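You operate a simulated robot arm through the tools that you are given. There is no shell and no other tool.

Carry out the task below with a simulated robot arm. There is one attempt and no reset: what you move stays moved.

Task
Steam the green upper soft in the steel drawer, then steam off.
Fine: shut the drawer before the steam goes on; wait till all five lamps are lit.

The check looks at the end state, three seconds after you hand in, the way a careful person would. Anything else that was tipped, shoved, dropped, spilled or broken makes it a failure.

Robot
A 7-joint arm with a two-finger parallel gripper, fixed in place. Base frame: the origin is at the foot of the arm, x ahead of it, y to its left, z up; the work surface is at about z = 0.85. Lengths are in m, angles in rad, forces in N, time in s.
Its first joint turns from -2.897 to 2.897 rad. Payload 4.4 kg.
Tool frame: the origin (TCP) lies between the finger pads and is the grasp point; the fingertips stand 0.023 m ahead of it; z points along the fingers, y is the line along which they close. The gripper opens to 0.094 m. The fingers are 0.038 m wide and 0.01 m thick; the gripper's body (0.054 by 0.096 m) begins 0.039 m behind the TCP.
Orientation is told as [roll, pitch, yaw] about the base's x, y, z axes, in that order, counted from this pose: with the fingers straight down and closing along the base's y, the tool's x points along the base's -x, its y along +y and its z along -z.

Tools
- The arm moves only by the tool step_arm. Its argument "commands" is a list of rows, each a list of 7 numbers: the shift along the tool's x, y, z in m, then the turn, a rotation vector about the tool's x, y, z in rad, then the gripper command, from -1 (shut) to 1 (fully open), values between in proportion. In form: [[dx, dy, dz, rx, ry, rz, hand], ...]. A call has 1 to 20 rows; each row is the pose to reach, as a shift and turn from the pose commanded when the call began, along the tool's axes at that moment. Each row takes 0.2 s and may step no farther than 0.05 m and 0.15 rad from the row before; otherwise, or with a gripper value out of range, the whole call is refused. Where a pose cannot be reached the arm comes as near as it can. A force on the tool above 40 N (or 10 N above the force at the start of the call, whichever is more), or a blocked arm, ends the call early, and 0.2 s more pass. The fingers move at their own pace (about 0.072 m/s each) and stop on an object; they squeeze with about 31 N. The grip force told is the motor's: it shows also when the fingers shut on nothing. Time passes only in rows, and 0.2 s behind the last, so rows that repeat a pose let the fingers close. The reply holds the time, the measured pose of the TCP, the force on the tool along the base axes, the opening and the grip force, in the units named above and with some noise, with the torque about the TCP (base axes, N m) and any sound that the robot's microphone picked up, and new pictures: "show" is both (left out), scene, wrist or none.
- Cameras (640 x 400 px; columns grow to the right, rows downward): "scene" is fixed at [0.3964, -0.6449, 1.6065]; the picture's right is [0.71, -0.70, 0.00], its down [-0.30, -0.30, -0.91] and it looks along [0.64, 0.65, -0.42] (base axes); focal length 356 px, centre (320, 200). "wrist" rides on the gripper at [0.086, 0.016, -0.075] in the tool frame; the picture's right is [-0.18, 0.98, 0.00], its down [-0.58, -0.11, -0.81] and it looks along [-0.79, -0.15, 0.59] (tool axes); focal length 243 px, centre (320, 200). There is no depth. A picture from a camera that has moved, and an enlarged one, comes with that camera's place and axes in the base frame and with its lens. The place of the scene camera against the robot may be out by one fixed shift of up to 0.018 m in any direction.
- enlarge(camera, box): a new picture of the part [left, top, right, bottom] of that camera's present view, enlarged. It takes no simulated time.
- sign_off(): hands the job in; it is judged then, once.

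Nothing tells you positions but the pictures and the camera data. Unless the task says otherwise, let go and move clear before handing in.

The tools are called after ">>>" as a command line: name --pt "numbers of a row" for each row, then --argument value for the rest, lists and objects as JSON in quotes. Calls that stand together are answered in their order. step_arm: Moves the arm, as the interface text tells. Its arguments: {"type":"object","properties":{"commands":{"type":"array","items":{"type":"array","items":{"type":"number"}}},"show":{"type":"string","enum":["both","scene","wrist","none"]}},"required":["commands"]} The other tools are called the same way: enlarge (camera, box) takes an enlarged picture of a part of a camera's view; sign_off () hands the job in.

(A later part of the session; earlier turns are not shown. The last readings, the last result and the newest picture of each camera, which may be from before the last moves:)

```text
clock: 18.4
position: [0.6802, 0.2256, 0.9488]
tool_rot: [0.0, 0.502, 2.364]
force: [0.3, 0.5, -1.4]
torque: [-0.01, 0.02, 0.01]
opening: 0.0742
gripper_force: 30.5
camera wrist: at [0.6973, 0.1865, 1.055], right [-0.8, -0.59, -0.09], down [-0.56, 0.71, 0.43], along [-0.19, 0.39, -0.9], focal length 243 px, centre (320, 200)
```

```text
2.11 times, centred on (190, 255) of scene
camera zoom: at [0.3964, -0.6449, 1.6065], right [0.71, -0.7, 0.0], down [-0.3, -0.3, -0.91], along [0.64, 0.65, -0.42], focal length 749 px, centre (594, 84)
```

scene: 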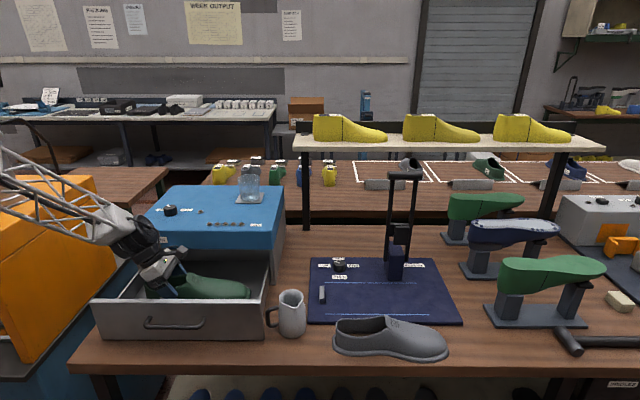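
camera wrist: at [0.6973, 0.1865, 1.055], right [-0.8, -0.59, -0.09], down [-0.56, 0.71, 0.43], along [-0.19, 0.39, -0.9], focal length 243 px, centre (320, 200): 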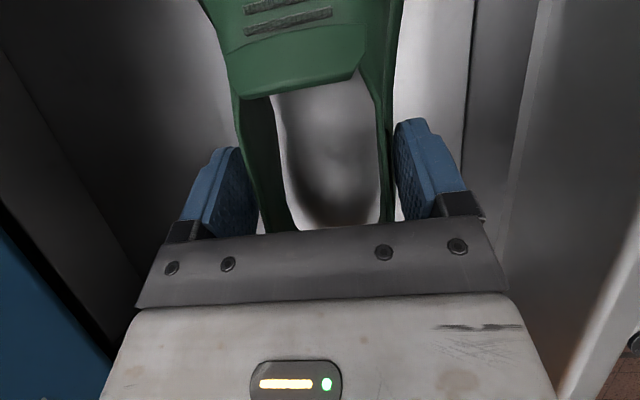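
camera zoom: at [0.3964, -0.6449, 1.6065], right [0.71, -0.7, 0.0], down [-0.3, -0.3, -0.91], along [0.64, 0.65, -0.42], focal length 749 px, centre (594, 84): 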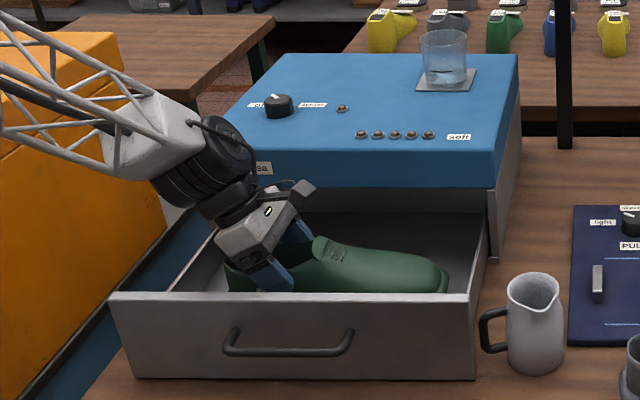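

Still hanging free inside the drawer, no contact. Creeping down in small steps.

>>> step_arm --pt "-0.0024 0 0.0044 0 0 0 -1" --pt "-0.0048 0 0.0088 0 0 0 -1" --pt "-0.0072 0 0.0132 0 0 0 -1" --pt "-0.0072 0 0.0132 0 0 0 -1" --show "wrist"

>>> step_arm --pt "-0.0019 0 0.0035 0 0 0 -1" --pt "-0.0038 0 0.007 0 0 0 -1" --pt "-0.0038 0 0.007 0 0 0 -1" --show "wrist"

```text
clock: 19.4
position: [0.6801, 0.2259, 0.934]
tool_rot: [-0.001, 0.502, 2.362]
force: [0.9, -0.4, -0.6]
torque: [0.05, 0.07, 0.02]
opening: 0.0741
gripper_force: 30.4
camera wrist: at [0.6979, 0.1865, 1.0397], right [-0.8, -0.59, -0.09], down [-0.56, 0.71, 0.43], along [-0.19, 0.39, -0.9], focal length 243 px, centre (320, 200)
```

wrist: 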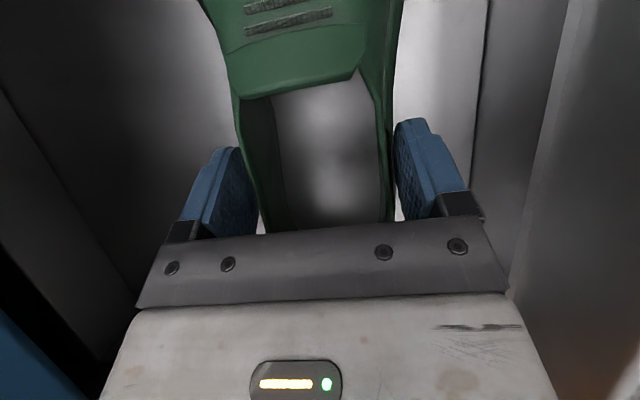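

```text
clock: 20.2
position: [0.6803, 0.2248, 0.9261]
tool_rot: [-0.001, 0.5, 2.366]
force: [0.0, 0.0, 0.7]
torque: [-0.19, -0.08, 0.03]
opening: 0.0744
gripper_force: 31.4
camera wrist: at [0.6978, 0.1861, 1.032], right [-0.8, -0.59, -0.09], down [-0.56, 0.71, 0.43], along [-0.19, 0.39, -0.9], focal length 243 px, centre (320, 200)
```

wrist: 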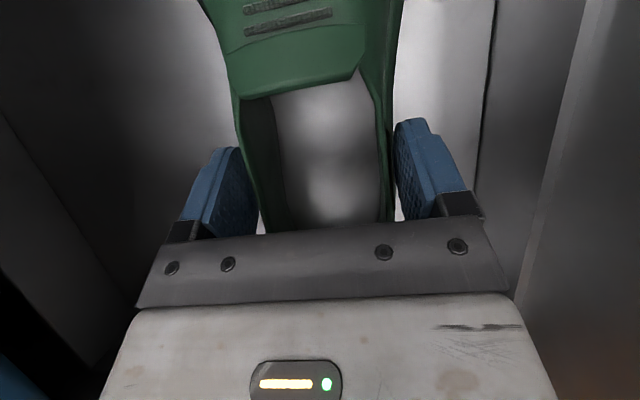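

The weight reading has gone to zero and a small torque appeared: the upper is just touching the floor. One more tiny step, then release.

>>> step_arm --pt "-0.0008 0 0.0015 0 0 0 -1" --pt "-0.0008 0 0.0015 0 0 0 -1" --show "none"

>>> step_arm --pt "0 0 0 0 0 0 0.65" --pt "0 0 0 0 0 0 0.8" --pt "0 0 0 0 0 0 0.9" --pt "0 0 0 0 0 0 0.9"

>>> enlarge --camera "scene" --box '[80, 160, 300, 350]'

```text
clock: 20.8
position: [0.68, 0.2251, 0.9257]
tool_rot: [-0.005, 0.5, 2.363]
force: [-4.1, 3.6, 20.1]
torque: [-0.05, 0.31, 0.0]
opening: 0.0743
gripper_force: 31.2
```

```text
clock: 21.8
position: [0.6806, 0.2256, 0.925]
tool_rot: [0.0, 0.499, 2.364]
force: [0.0, 1.0, 0.6]
torque: [0.0, 0.02, 0.03]
opening: 0.0893
gripper_force: 0.0
camera wrist: at [0.6977, 0.186, 1.0303], right [-0.8, -0.59, -0.09], down [-0.56, 0.71, 0.43], along [-0.19, 0.39, -0.9], focal length 243 px, centre (320, 200)
```

scene: 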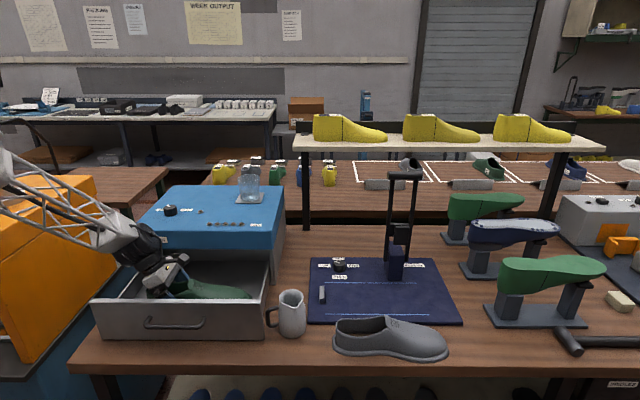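
wrist: 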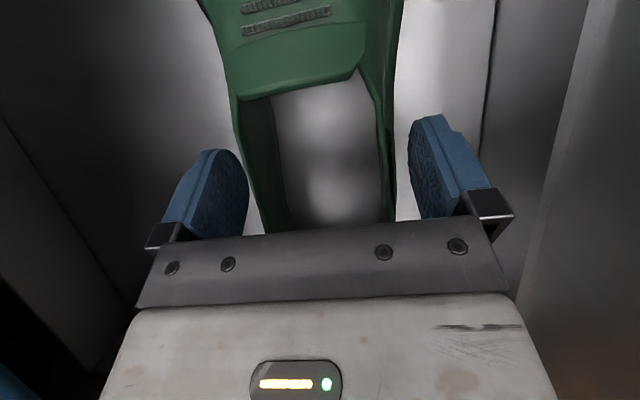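

```text
2.11 times, centred on (190, 255) of scene
camera zoom: at [0.3964, -0.6449, 1.6065], right [0.71, -0.7, 0.0], down [-0.3, -0.3, -0.91], along [0.64, 0.65, -0.42], focal length 749 px, centre (594, 84)
```

zoom: 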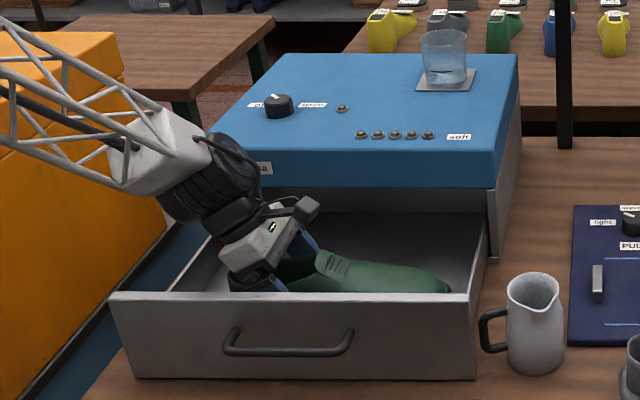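

The upper sits flat in the drawer and the fingers are free of it. Rising straight up.

>>> step_arm --pt "0.012 0 -0.0219 0 0 0 0.9" --pt "0.024 0 -0.0438 0 0 0 0.9" --pt "0.043 0 -0.0785 0 0 0 0.9" --pt "0.062 0 -0.113 0 0 0 0.9" --pt "0.081 0 -0.148 0 0 0 0.9" --pt "0.1 0 -0.183 0 0 0 0.9" --pt "0.12 0 -0.219 0 0 0 0.9"

>>> enlarge --camera "scene" --box '[80, 160, 300, 350]'

>>> enlarge --camera "wrist" --box '[0, 0, 560, 300]'

```text
clock: 23.4
position: [0.6792, 0.2242, 1.1741]
tool_rot: [0.002, 0.498, 2.365]
force: [0.0, -0.6, -0.4]
torque: [-0.02, -0.01, 0.03]
opening: 0.0893
gripper_force: 0.1
camera wrist: at [0.6966, 0.1848, 1.2806], right [-0.81, -0.59, -0.09], down [-0.56, 0.71, 0.43], along [-0.19, 0.39, -0.9], focal length 243 px, centre (320, 200)
```

scene: 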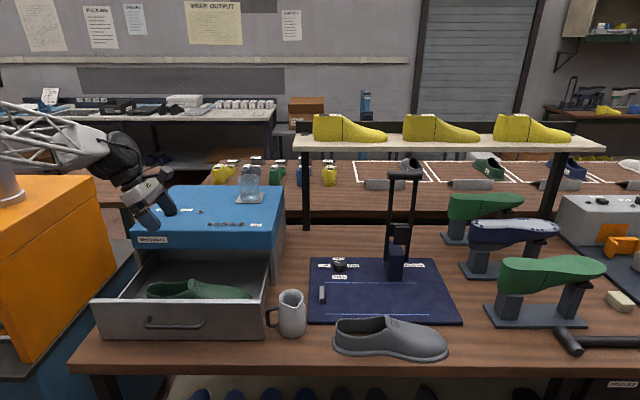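
wrist: 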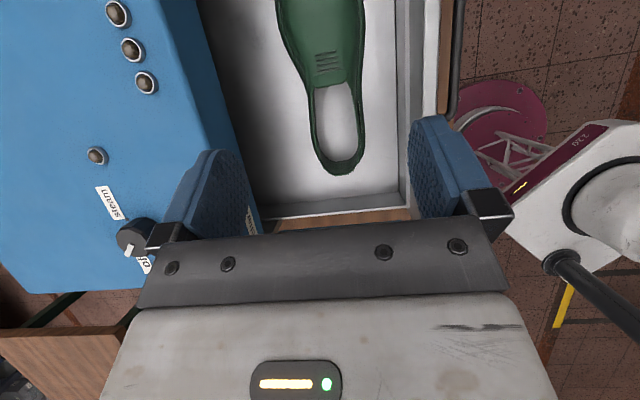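

```text
2.11 times, centred on (190, 255) of scene
camera zoom: at [0.3964, -0.6449, 1.6065], right [0.71, -0.7, 0.0], down [-0.3, -0.3, -0.91], along [0.64, 0.65, -0.42], focal length 749 px, centre (594, 84)
```

zoom: 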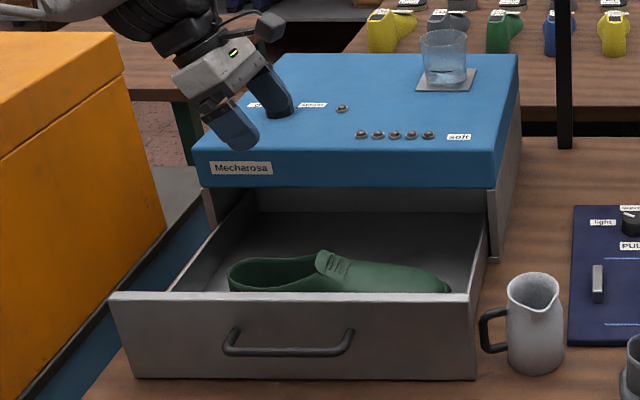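

```text
1.14 times, centred on (280, 150) of wrist
camera zoom: at [0.6966, 0.1848, 1.2806], right [-0.81, -0.59, -0.09], down [-0.56, 0.71, 0.43], along [-0.19, 0.39, -0.9], focal length 277 px, centre (366, 257)
```

zoom: 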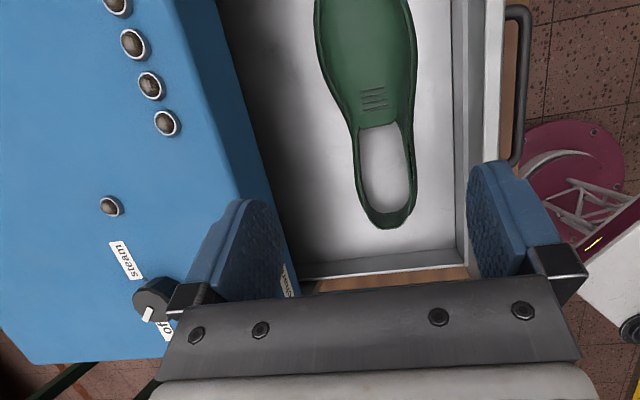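

The green upper lies flat and centred in the drawer, and everything else is undisturbed. Straightening the tool, then turning it to face the drawer front for pushing.

>>> step_arm --pt "0 0 0 0 -0.125 0 0.5" --pt "0 0 0 0 -0.25 0 0" --pt "0 0 0 0 -0.375 0 -0.5" --pt "0 0 0 0 -0.5 0 -1" --pt "0 0 0 0 -0.5 0 -1" --show "none"

>>> step_arm --pt "0 0.018 0 0 0 0.143 -1" --pt "0 0.036 0 0 0 0.286 -1" --pt "0 0.054 0 0 0 0.429 -1" --pt "0 0.072 0 0 0 0.572 -1" --pt "0 0.09 0 0 0 0.715 -1" --pt "0 0.108 0 0 0 0.858 -1" --pt "0 0.126 0 0 0 1.0 -1" --pt "0 0.144 0 0 0 1.143 -1" --pt "0 0.162 0 0 0 1.286 -1" --pt "0 0.18 0 0 0 1.429 -1" --pt "0 0.198 0 0 0 1.571 -1"

```text
clock: 24.6
position: [0.6801, 0.2256, 1.1743]
tool_rot: [-0.001, -0.001, 2.364]
force: [0.4, 0.3, 0.4]
torque: [0.01, 0.01, 0.0]
opening: 0.0
gripper_force: 30.8
```

```text
clock: 27.0
position: [0.5411, 0.0846, 1.1739]
tool_rot: [-0.003, 0.001, 0.792]
force: [0.6, 0.6, 0.0]
torque: [0.02, 0.0, 0.03]
opening: 0.0
gripper_force: 30.5
camera wrist: at [0.4694, 0.0344, 1.2471], right [-0.57, 0.82, 0.0], down [0.49, 0.34, 0.81], along [0.66, 0.46, -0.59], focal length 243 px, centre (320, 200)
```

scene: 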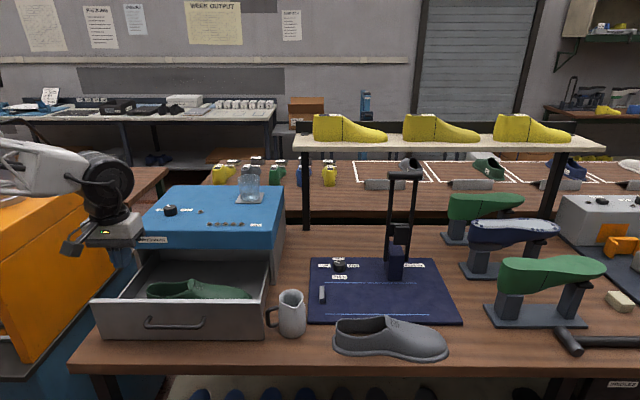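
wrist: 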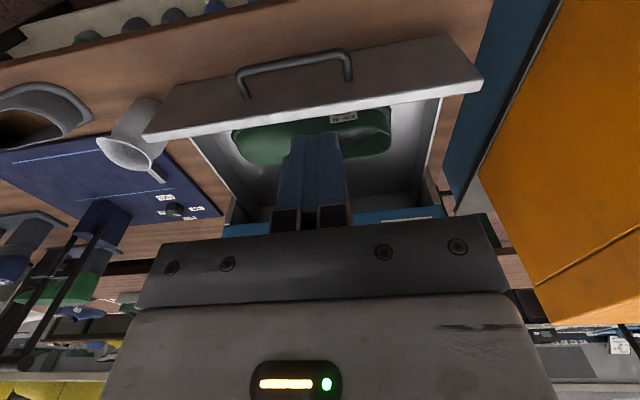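

I can see the drawer front and handle clearly from the near side. Moving in front of the handle's middle and down.

>>> step_arm --pt "0.012 -0.042 0 0 0 0 -1" --pt "0.012 -0.042 0.045 0 0 0 -1" --pt "0.012 -0.042 0.09 0 0 0 -1" --pt "0.012 -0.042 0.135 0 0 0 -1" --pt "0.012 -0.042 0.18 0 0 0 -1" --pt "0.012 -0.042 0.222 0 0 0 -1" --pt "0.012 -0.042 0.222 0 0 0 -1"

>>> enlarge --camera "scene" --box '[80, 220, 300, 380]'

```text
clock: 28.6
position: [0.5635, 0.0472, 0.9479]
tool_rot: [0.001, 0.0, 0.791]
force: [-0.1, -0.1, 0.0]
torque: [-0.01, -0.05, 0.02]
opening: 0.0
gripper_force: 31.3
camera wrist: at [0.4913, -0.0027, 1.0216], right [-0.57, 0.82, 0.0], down [0.49, 0.34, 0.81], along [0.66, 0.46, -0.59], focal length 243 px, centre (320, 200)
```

scene: 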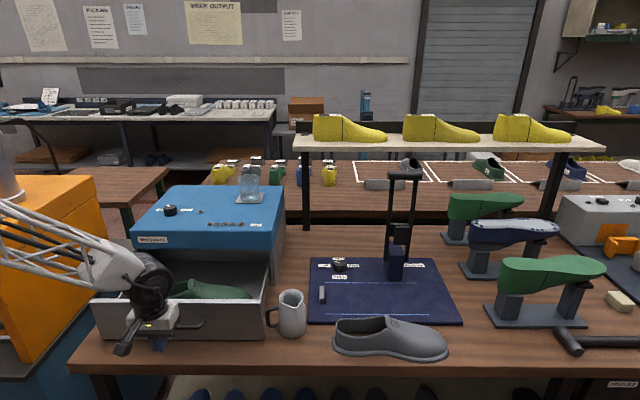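
wrist: 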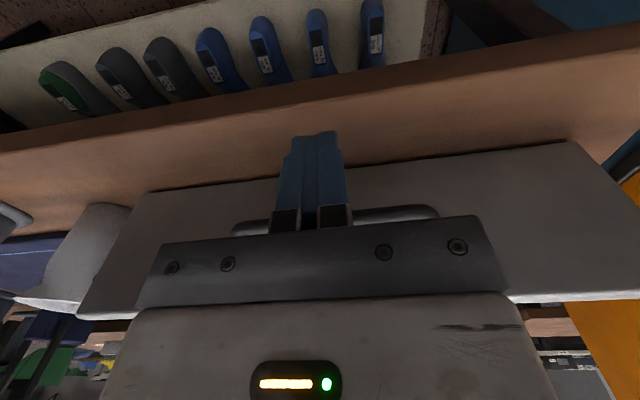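

```text
2.50 times, centred on (190, 300) of scene
camera zoom: at [0.3964, -0.6449, 1.6065], right [0.71, -0.7, 0.0], down [-0.3, -0.3, -0.91], along [0.64, 0.65, -0.42], focal length 889 px, centre (645, -50)
```

zoom: 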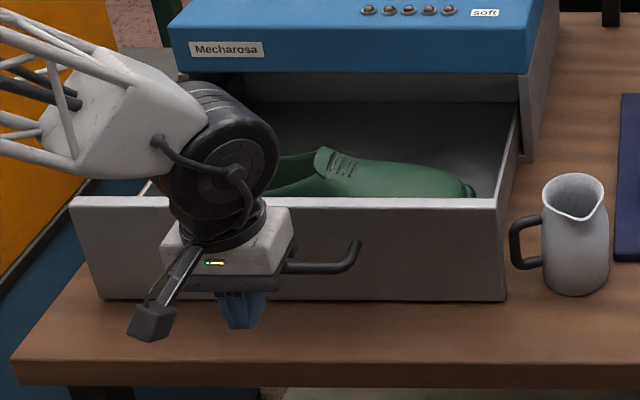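

The closed fingers stand just in front of the handle bar at its middle. Pushing the drawer in slowly along its slide.

>>> step_arm --pt "-0.015 0 0 0 0 0 -1" --pt "-0.03 0 0 0 0 0 -1" --pt "-0.045 0 0 0 0 0 -1" --pt "-0.06 0 0 0 0 0 -1" --pt "-0.08 0 0 0 0 0 -1" --pt "-0.1 0 0 0 0 0 -1" --pt "-0.12 0 0 0 0 0 -1"

>>> enlarge --camera "scene" --box '[80, 200, 300, 360]'

```text
clock: 30.2
position: [0.6483, 0.1347, 0.9512]
tool_rot: [-0.001, -0.001, 0.791]
force: [0.5, 0.3, 0.3]
torque: [-0.03, -0.01, -0.03]
opening: 0.0
gripper_force: 30.6
camera wrist: at [0.5767, 0.0835, 1.0247], right [-0.57, 0.82, 0.0], down [0.48, 0.34, 0.81], along [0.66, 0.46, -0.59], focal length 243 px, centre (320, 200)
```

scene: 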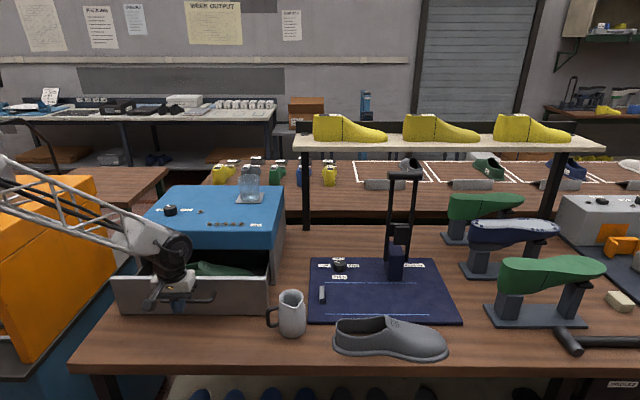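
wrist: 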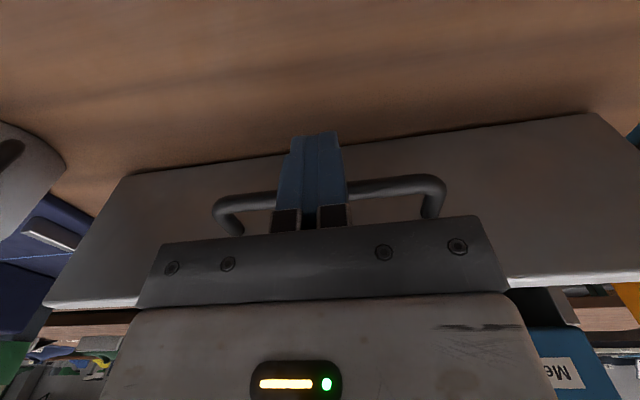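

```text
2.50 times, centred on (190, 280) of scene
camera zoom: at [0.3964, -0.6449, 1.6065], right [0.71, -0.7, 0.0], down [-0.3, -0.3, -0.91], along [0.64, 0.65, -0.42], focal length 889 px, centre (645, 0)
```

zoom: 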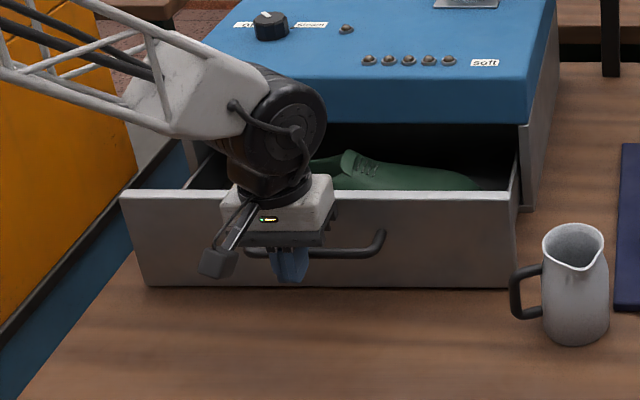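

The drawer slides freely with the upper staying put. Continuing the push, with the hand still well in front of the lid.

>>> step_arm --pt "-0.02 0 0 0 0 0 -1" --pt "-0.04 0 0 0 0 0 -1" --pt "-0.06 0 0 0 0 0 -1" --pt "-0.08 0 0 0 0 0 -1" --pt "-0.1 0 0 0 0 0 -1"

>>> enlarge --camera "scene" --box '[80, 180, 300, 340]'

```text
clock: 31.4
position: [0.7182, 0.2022, 0.9522]
tool_rot: [0.0, 0.0, 0.79]
force: [-0.1, -0.3, 0.1]
torque: [-0.01, 0.03, 0.01]
opening: 0.0002
gripper_force: 30.7
camera wrist: at [0.646, 0.1525, 1.0256], right [-0.57, 0.82, 0.0], down [0.49, 0.34, 0.81], along [0.66, 0.46, -0.59], focal length 243 px, centre (320, 200)
```

scene: 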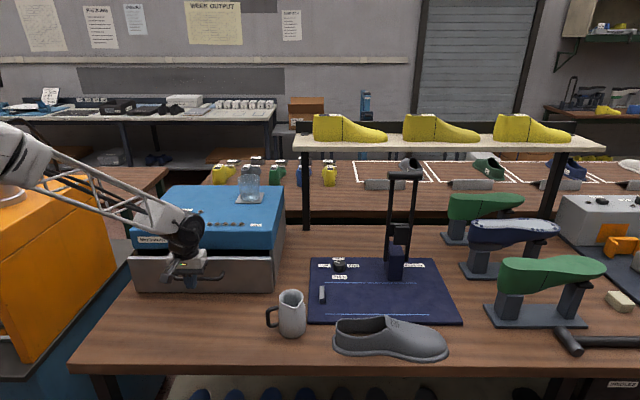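
wrist: 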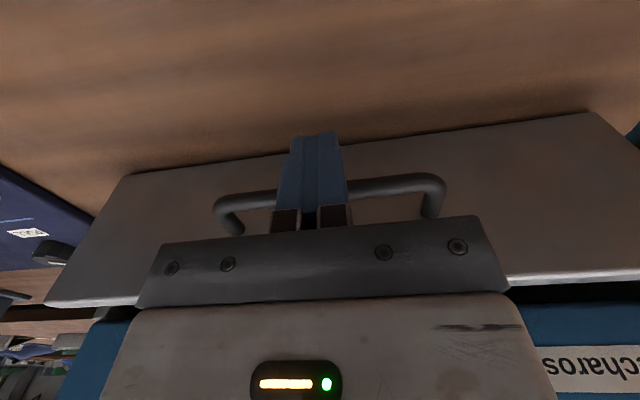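

```text
2.50 times, centred on (190, 260) of scene
camera zoom: at [0.3964, -0.6449, 1.6065], right [0.71, -0.7, 0.0], down [-0.3, -0.3, -0.91], along [0.64, 0.65, -0.42], focal length 889 px, centre (645, 50)
```

zoom: 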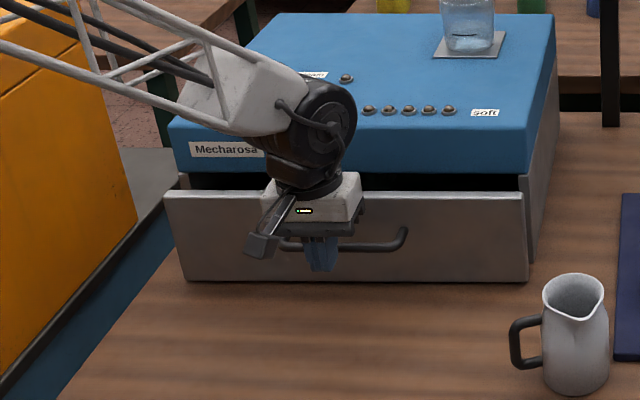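

Nearly shut; no load on the tool yet. Finishing in small steps to feel the stop.

>>> step_arm --pt "-0.008 0 0 0 0 0 -1" --pt "-0.016 0 0 0 0 0 -1" --pt "-0.024 0 0 0 0 0 -1" --pt "-0.032 0 0 0 0 0 -1"

>>> enlarge --camera "scene" --box '[110, 180, 300, 310]'

```text
clock: 32.4
position: [0.7412, 0.2269, 0.9516]
tool_rot: [0.0, 0.002, 0.793]
force: [-0.2, 0.1, 0.4]
torque: [0.01, 0.0, -0.02]
opening: 0.0
gripper_force: 31.0
camera wrist: at [0.6685, 0.1762, 1.0251], right [-0.57, 0.82, 0.0], down [0.49, 0.34, 0.81], along [0.66, 0.46, -0.59], focal length 243 px, centre (320, 200)
```

scene: 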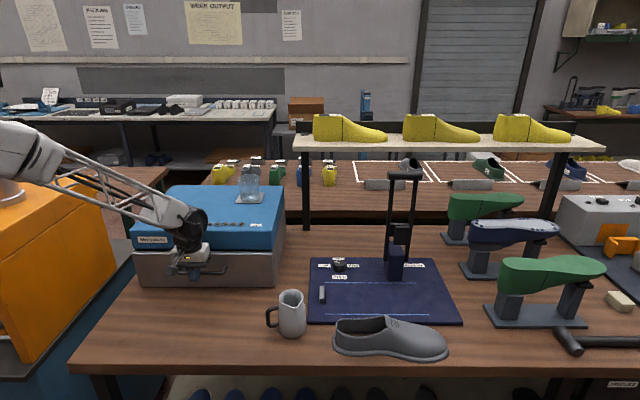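
wrist: 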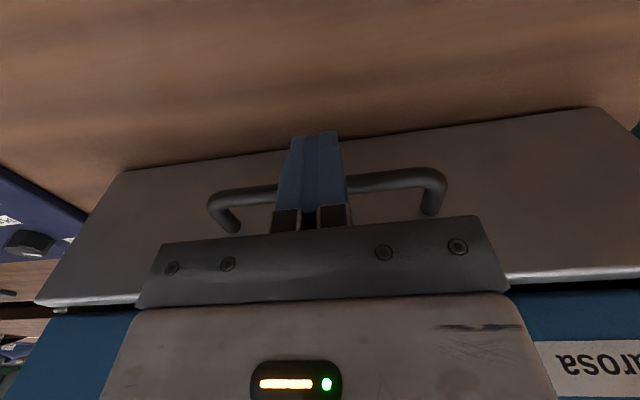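

```text
3.08 times, centred on (205, 245) of scene
camera zoom: at [0.3964, -0.6449, 1.6065], right [0.71, -0.7, 0.0], down [-0.3, -0.3, -0.91], along [0.64, 0.65, -0.42], focal length 1095 px, centre (674, 62)
```

zoom: 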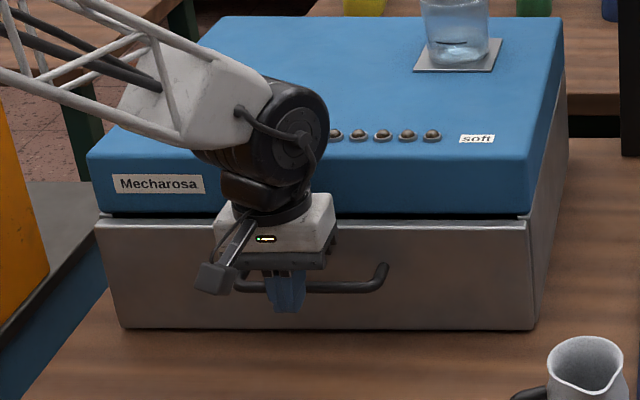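

It looks almost flush. A few more millimetres to feel the closed stop.

>>> step_arm --pt "-0.004 0 0 0 0 0 -1" --pt "-0.008 0 0 0 0 0 -1" --show "wrist"

>>> enlarge --camera "scene" --box '[110, 180, 300, 310]'

```text
clock: 32.8
position: [0.7412, 0.2261, 0.9513]
tool_rot: [0.0, 0.003, 0.792]
force: [-10.9, -7.9, 4.4]
torque: [-0.17, 0.04, 0.05]
opening: 0.0001
gripper_force: 31.3
stopped in row 1: the force on the tool passed its limit at 49 N (the readings are from after the stop); the commanded pose is now the measured one
camera wrist: at [0.669, 0.1764, 1.0251], right [-0.57, 0.82, 0.0], down [0.49, 0.34, 0.8], along [0.66, 0.46, -0.59], focal length 243 px, centre (320, 200)
```

wrist: 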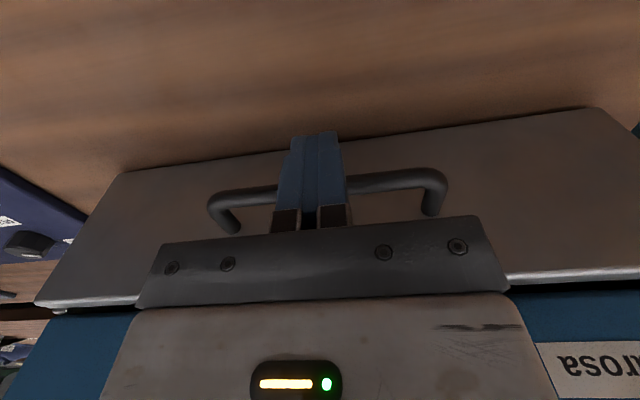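

```text
3.08 times, centred on (205, 245) of scene
camera zoom: at [0.3964, -0.6449, 1.6065], right [0.71, -0.7, 0.0], down [-0.3, -0.3, -0.91], along [0.64, 0.65, -0.42], focal length 1095 px, centre (674, 62)
```

zoom: 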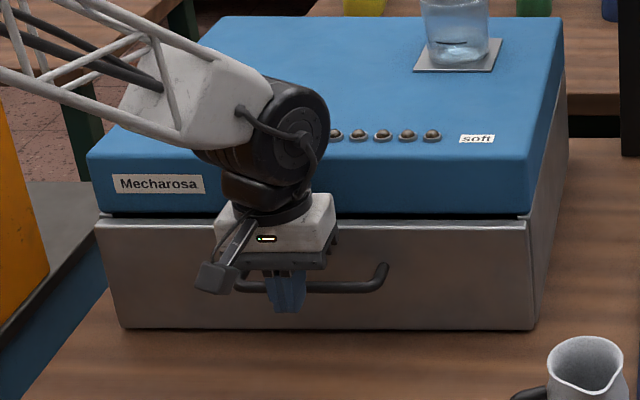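

A hard stop with the panel flush under the lid: the drawer is shut. Backing off and rising to view the control panel.

>>> step_arm --pt "0.02 0 0 0 0 0 -1" --pt "0.06 0 0 0 0 0 -1" --pt "0.08 0 -0.04 0 0 0 -1" --pt "0.08 0 -0.09 0 0 0 -1" --pt "0.08 0 -0.14 0 0 0 -1" --pt "0.08 0 -0.19 0 0 0 0" --pt "0.08 0 -0.24 0 0 0 0" --pt "0.06 0.02 -0.28 0 0 0 0" --pt "0.04 0.05 -0.3 0 0 0 0"

>>> enlarge --camera "scene" --box '[110, 170, 300, 310]'

>>> enlarge --camera "wrist" --box '[220, 0, 520, 220]'

```text
clock: 34.8
position: [0.6806, 0.2348, 1.2497]
tool_rot: [0.002, 0.004, 0.792]
force: [0.4, 0.3, -0.2]
torque: [-0.04, 0.0, -0.03]
opening: 0.0471
gripper_force: 0.2
camera wrist: at [0.6079, 0.1844, 1.3243], right [-0.57, 0.82, 0.0], down [0.49, 0.34, 0.8], along [0.66, 0.46, -0.59], focal length 243 px, centre (320, 200)
```

scene: 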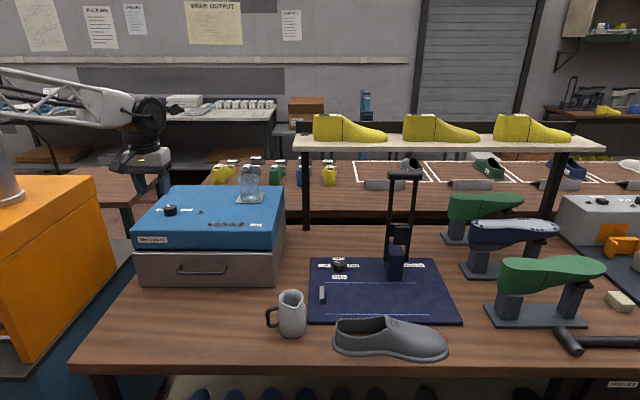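
wrist: 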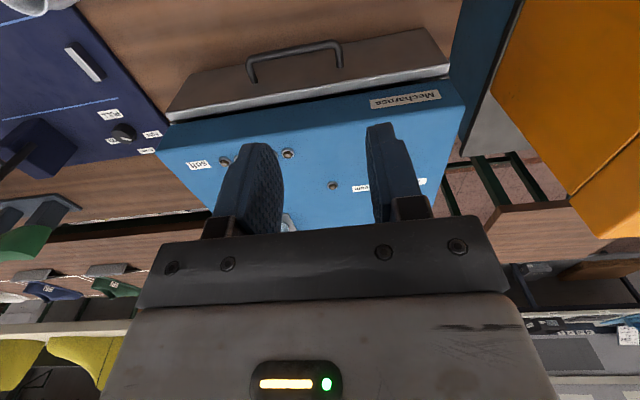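

```text
2.86 times, centred on (205, 240) of scene
camera zoom: at [0.3964, -0.6449, 1.6065], right [0.71, -0.7, 0.0], down [-0.3, -0.3, -0.91], along [0.64, 0.65, -0.42], focal length 1016 px, centre (649, 86)
```

zoom: 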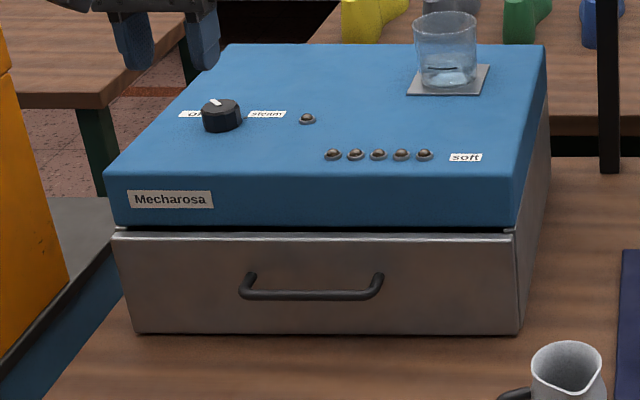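

```text
1.82 times, centred on (370, 110) of wrist
camera zoom: at [0.6079, 0.1844, 1.3243], right [-0.57, 0.82, 0.0], down [0.49, 0.34, 0.8], along [0.66, 0.46, -0.59], focal length 441 px, centre (229, 364)
```

zoom: 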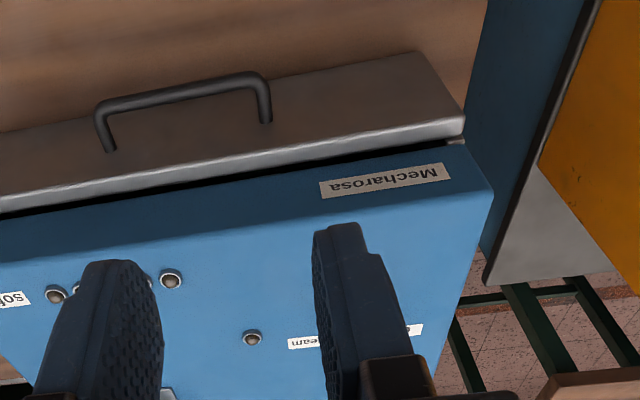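

The drawer looks shut. Verifying the panel seam closely and viewing the lid knob.

>>> enlarge --camera "scene" --box '[255, 235, 300, 290]'

>>> enlarge --camera "scene" --box '[130, 235, 170, 290]'

>>> enlarge --camera "scene" --box '[140, 190, 220, 240]'

```text
7.27 times, centred on (278, 262) of scene
camera zoom: at [0.3964, -0.6449, 1.6065], right [0.71, -0.7, 0.0], down [-0.3, -0.3, -0.91], along [0.64, 0.65, -0.42], focal length 2587 px, centre (629, -254)
```

zoom: 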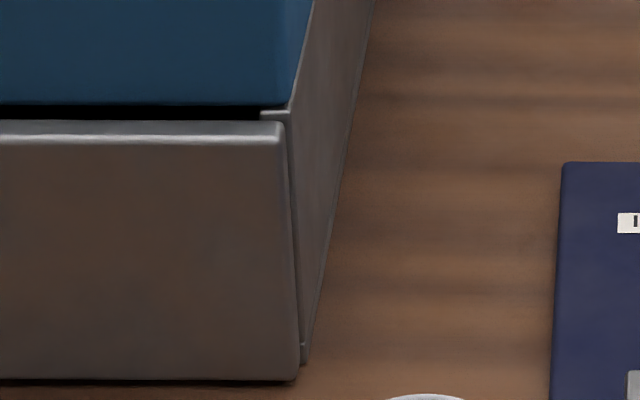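

```text
7.27 times, centred on (150, 262) of scene
camera zoom: at [0.3964, -0.6449, 1.6065], right [0.71, -0.7, 0.0], down [-0.3, -0.3, -0.91], along [0.64, 0.65, -0.42], focal length 2587 px, centre (1556, -254)
```

zoom: 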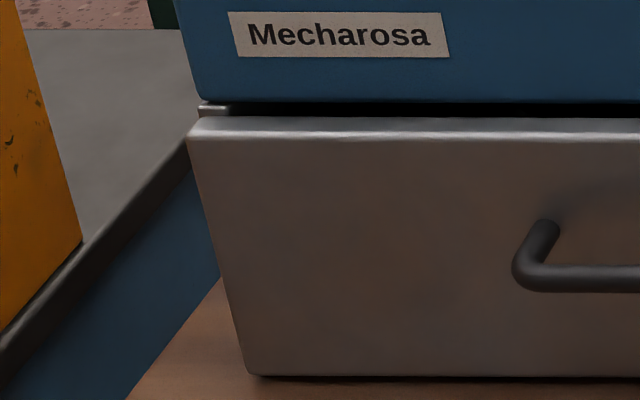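

```text
8.00 times, centred on (180, 215) of scene
camera zoom: at [0.3964, -0.6449, 1.6065], right [0.71, -0.7, 0.0], down [-0.3, -0.3, -0.91], along [0.64, 0.65, -0.42], focal length 2846 px, centre (1440, 80)
```

zoom: 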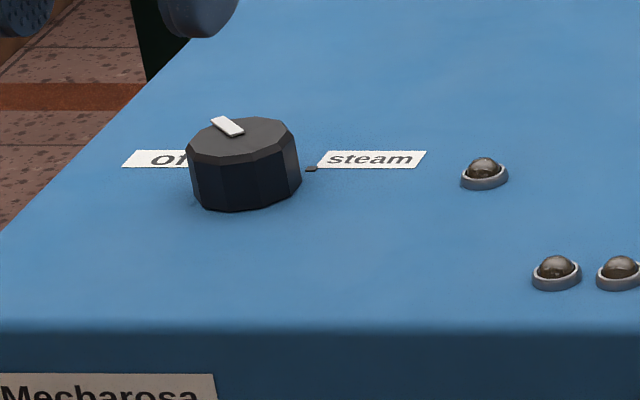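

The drawer is fully shut against the body. The knob pointer sits at the "off" mark (upper-left) and the steam tick is about 90° clockwise. Moving to view the knob between the open fingers.

>>> step_arm --pt "-0.02 0.02 0 0 0 0 0.5" --pt "-0.04 0.04 0 0 0 0 1" --pt "-0.06 0.06 0 0 0 0 1" --pt "-0.082 0.081 0 0 0 0 1" --pt "-0.082 0.081 0 0 0 0 1"

>>> enlarge --camera "wrist" --box '[240, 40, 440, 230]'

```text
clock: 36.0
position: [0.6779, 0.3515, 1.2516]
tool_rot: [0.002, 0.003, 0.792]
force: [0.5, 0.2, -0.4]
torque: [-0.01, 0.01, 0.03]
opening: 0.094
gripper_force: 0.0
camera wrist: at [0.6074, 0.3006, 1.3241], right [-0.57, 0.82, 0.0], down [0.49, 0.34, 0.8], along [0.66, 0.46, -0.59], focal length 243 px, centre (320, 200)
```

scene: 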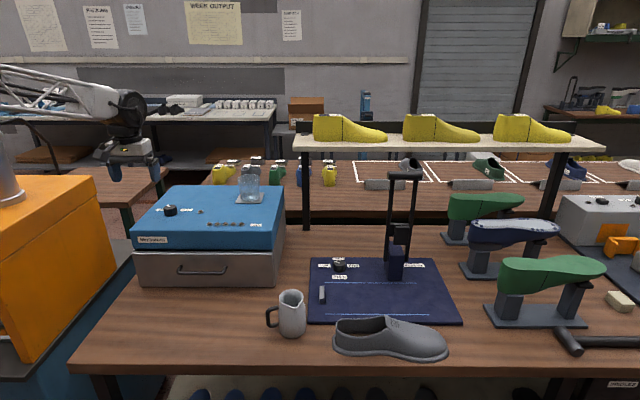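
wrist: 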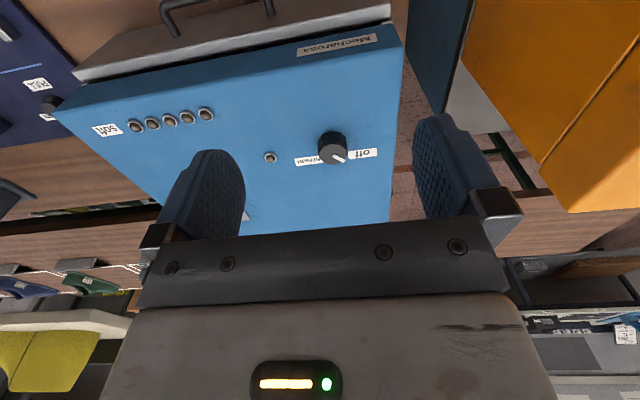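

```text
2.11 times, centred on (340, 135) of wrist
camera zoom: at [0.6074, 0.3006, 1.3241], right [-0.57, 0.82, 0.0], down [0.49, 0.34, 0.8], along [0.66, 0.46, -0.59], focal length 511 px, centre (278, 337)
```

zoom: 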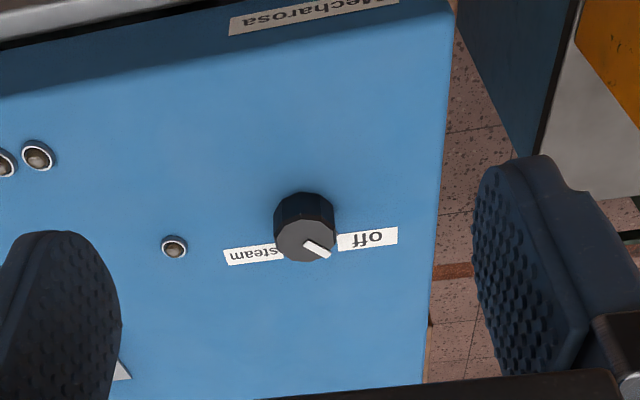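

Triangulating gives the knob near (0.79, 0.45) with its top around z=1.07. Moving directly above it to check alignment between the fingers.

>>> step_arm --pt "-0.037 -0.003 0.01 0 0 0 1" --pt "-0.074 -0.005 0.03 0 0 0 1" --pt "-0.111 -0.008 0.05 0 0 0 1" --pt "-0.147 -0.0106 0.07 0 0 0 1" --pt "-0.147 -0.0106 0.08 0 0 0 1" --pt "-0.147 -0.0106 0.08 0 0 0 1"

>>> enlarge --camera "wrist" --box '[220, 0, 420, 180]'

>>> enlarge --camera "scene" --box '[100, 120, 240, 240]'

```text
clock: 37.4
position: [0.7873, 0.4451, 1.171]
tool_rot: [0.001, 0.003, 0.791]
force: [0.8, 0.4, 0.5]
torque: [0.03, 0.03, 0.05]
opening: 0.0943
gripper_force: 0.1
camera wrist: at [0.7156, 0.3958, 1.2443], right [-0.57, 0.82, 0.0], down [0.49, 0.34, 0.8], along [0.66, 0.46, -0.59], focal length 243 px, centre (320, 200)
```

scene: 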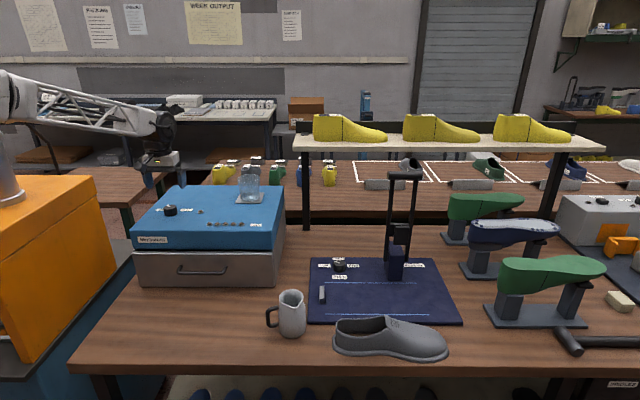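
wrist: 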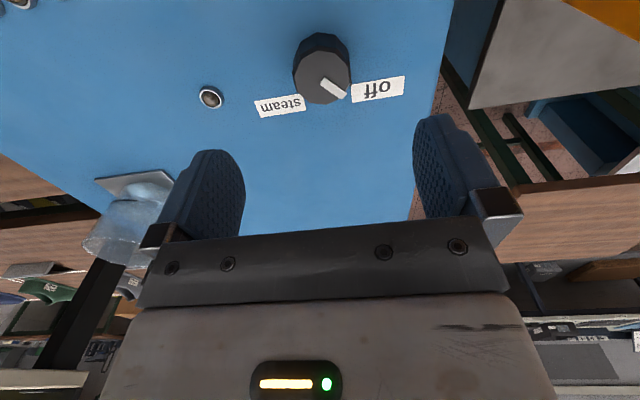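

```text
2.22 times, centred on (320, 90) of wrist
camera zoom: at [0.7156, 0.3958, 1.2443], right [-0.57, 0.82, 0.0], down [0.49, 0.34, 0.8], along [0.66, 0.46, -0.59], focal length 539 px, centre (320, 444)
```

zoom: 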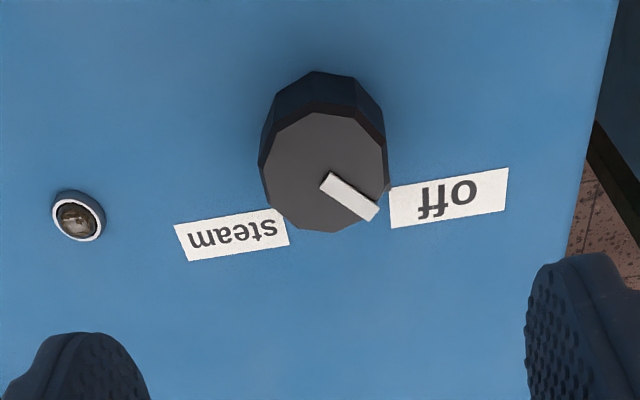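

```text
3.33 times, centred on (170, 180) of scene
camera zoom: at [0.3964, -0.6449, 1.6065], right [0.71, -0.7, 0.0], down [-0.3, -0.3, -0.91], along [0.64, 0.65, -0.42], focal length 1186 px, centre (820, 267)
```

zoom: 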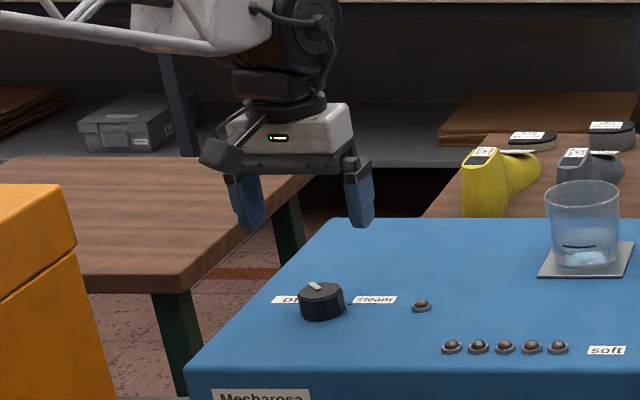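

The knob is centred between the fingers and right under the tool axis (top ≈1.075–1.085). Descending part-way to verify.

>>> step_arm --pt "0.002 0 0.03 0 0 0 1" --pt "0.002 0 0.06 0 0 0 1" --pt "0.002 0 0.07 0 0 0 1" --pt "0.002 0 0.07 0 0 0 1"

>>> enlarge --camera "wrist" --box '[180, 60, 480, 240]'

>>> enlarge --camera "scene" --box '[130, 160, 230, 230]'

```text
clock: 38.4
position: [0.7863, 0.4426, 1.0996]
tool_rot: [0.002, 0.003, 0.793]
force: [-0.5, 0.3, 0.1]
torque: [0.0, 0.01, 0.0]
opening: 0.0939
gripper_force: 0.2
camera wrist: at [0.7151, 0.3939, 1.1735], right [-0.57, 0.82, 0.0], down [0.49, 0.34, 0.8], along [0.66, 0.46, -0.59], focal length 243 px, centre (320, 200)
```

scene: 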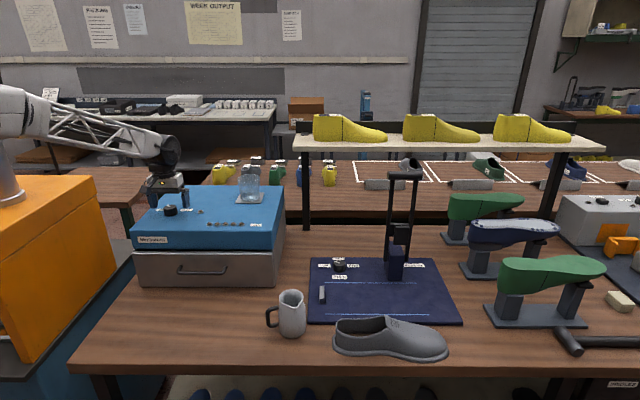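
wrist: 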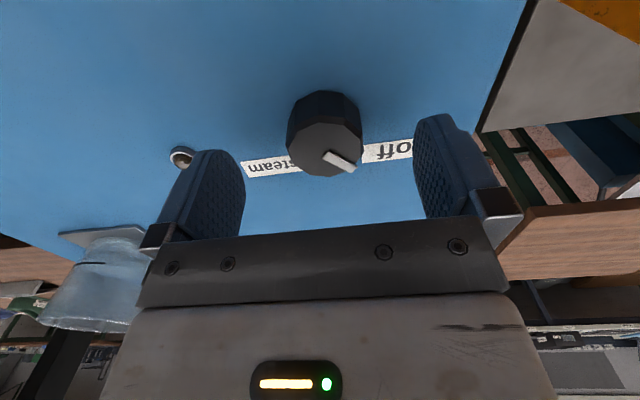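

```text
2.13 times, centred on (330, 150) of wrist
camera zoom: at [0.7151, 0.3939, 1.1735], right [-0.57, 0.82, 0.0], down [0.49, 0.34, 0.8], along [0.66, 0.46, -0.59], focal length 518 px, centre (299, 307)
```

zoom: 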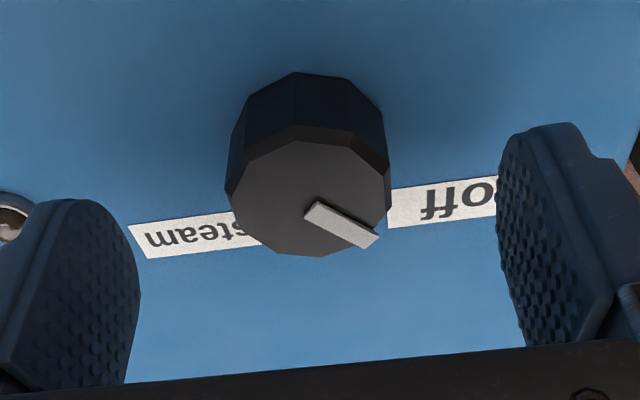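

```text
5.71 times, centred on (180, 195) of scene
camera zoom: at [0.3964, -0.6449, 1.6065], right [0.71, -0.7, 0.0], down [-0.3, -0.3, -0.91], along [0.64, 0.65, -0.42], focal length 2033 px, centre (1120, 229)
```

zoom: 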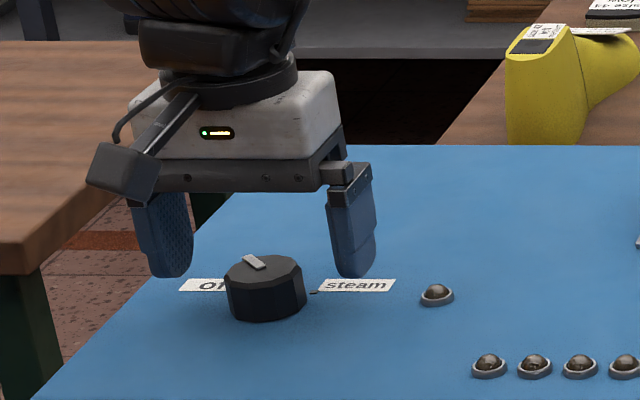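

Fingertips are level with the knob top and well centred. Lowering 17 mm so the pads straddle the knob, then closing.

>>> step_arm --pt "0 0 0.009 0 0 0 1" --pt "0 0 0.017 0 0 0 1" --pt "0 0 0.017 0 0 0 1" --show "scene"

>>> enlarge --camera "scene" --box '[130, 160, 230, 230]'

```text
clock: 39.2
position: [0.787, 0.4434, 1.0824]
tool_rot: [0.0, 0.004, 0.792]
force: [-0.6, -0.2, 0.1]
torque: [-0.04, -0.03, 0.03]
opening: 0.0937
gripper_force: 0.1
```

scene: 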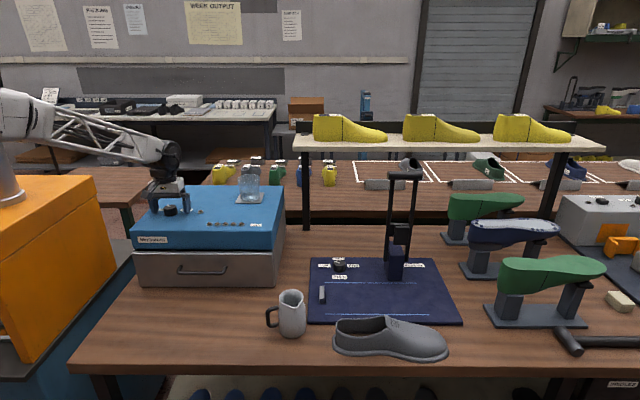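

```text
5.71 times, centred on (180, 195) of scene
camera zoom: at [0.3964, -0.6449, 1.6065], right [0.71, -0.7, 0.0], down [-0.3, -0.3, -0.91], along [0.64, 0.65, -0.42], focal length 2033 px, centre (1120, 229)
```

zoom: 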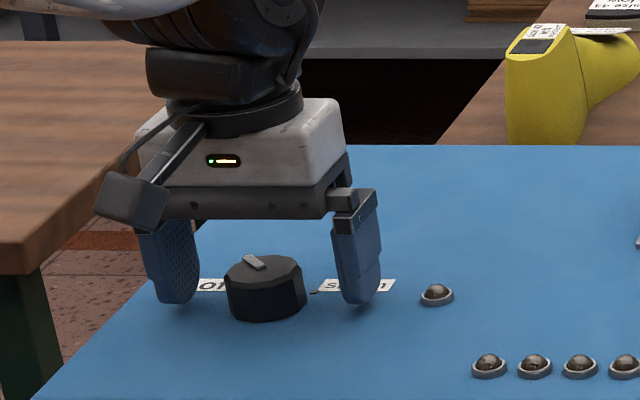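

The pads now straddle the knob just above the lid. Closing gently.

>>> step_arm --pt "0 0 0 0 0 0 0.5" --pt "0 0 0 0 0 0 0.2" --pt "0 0 0 0 0 0 0" --pt "0 0 0 0 0 0 -0.3" --pt "0 0 0 0 0 0 -0.6" --pt "0 0 0 0 0 0 -0.6"

>>> enlarge --camera "wrist" --box '[180, 60, 480, 240]'

>>> enlarge --camera "scene" --box '[130, 160, 230, 230]'

```text
clock: 40.4
position: [0.7858, 0.4467, 1.0827]
tool_rot: [0.002, 0.003, 0.795]
force: [-12.2, 8.5, 2.6]
torque: [-0.19, -0.29, 0.01]
opening: 0.0418
gripper_force: 44.6
stopped in row 5: the force on the tool passed its limit at 43 N (the readings are from after the stop); the commanded pose is now the measured one
camera wrist: at [0.7141, 0.3963, 1.1568], right [-0.57, 0.82, 0.0], down [0.49, 0.34, 0.8], along [0.66, 0.46, -0.59], focal length 243 px, centre (320, 200)
```

scene: 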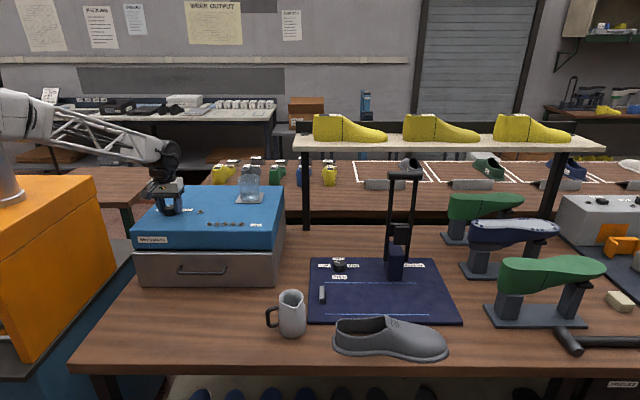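
wrist: 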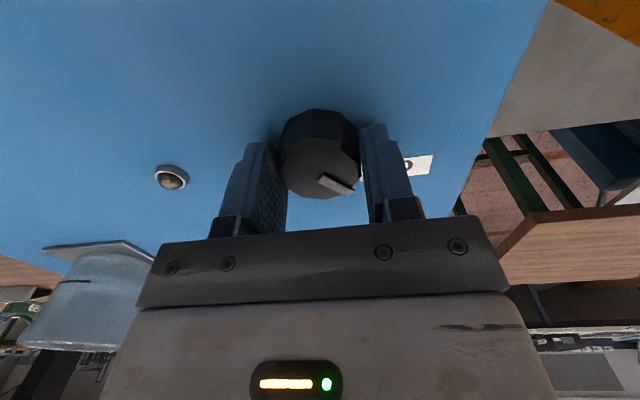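

```text
2.13 times, centred on (330, 150) of wrist
camera zoom: at [0.7141, 0.3963, 1.1568], right [-0.57, 0.82, 0.0], down [0.49, 0.34, 0.8], along [0.66, 0.46, -0.59], focal length 518 px, centre (299, 307)
```

zoom: 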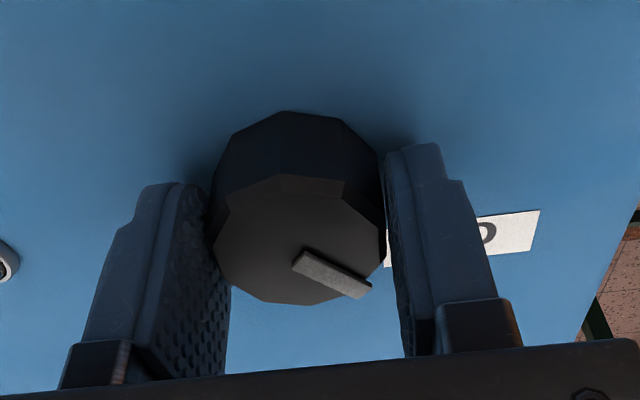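

```text
5.71 times, centred on (180, 195) of scene
camera zoom: at [0.3964, -0.6449, 1.6065], right [0.71, -0.7, 0.0], down [-0.3, -0.3, -0.91], along [0.64, 0.65, -0.42], focal length 2033 px, centre (1120, 229)
```

zoom: 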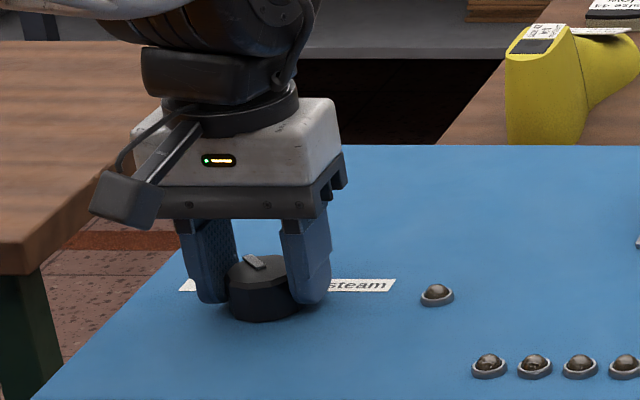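

The knob is gripped (0.042 m) but slightly off-centre, giving a ~15 N sideways load. Shifting a couple of millimetres to relieve it.

>>> step_arm --pt "0 0.0015 0 0 0 0 -0.6" --pt "0 0.0015 0 0 0 0 -0.6" --show "none"

```text
clock: 41.0
position: [0.7855, 0.4468, 1.0834]
tool_rot: [0.002, 0.004, 0.794]
force: [2.9, -6.2, -0.2]
torque: [-0.61, -0.14, 0.03]
opening: 0.0415
gripper_force: 45.3
```

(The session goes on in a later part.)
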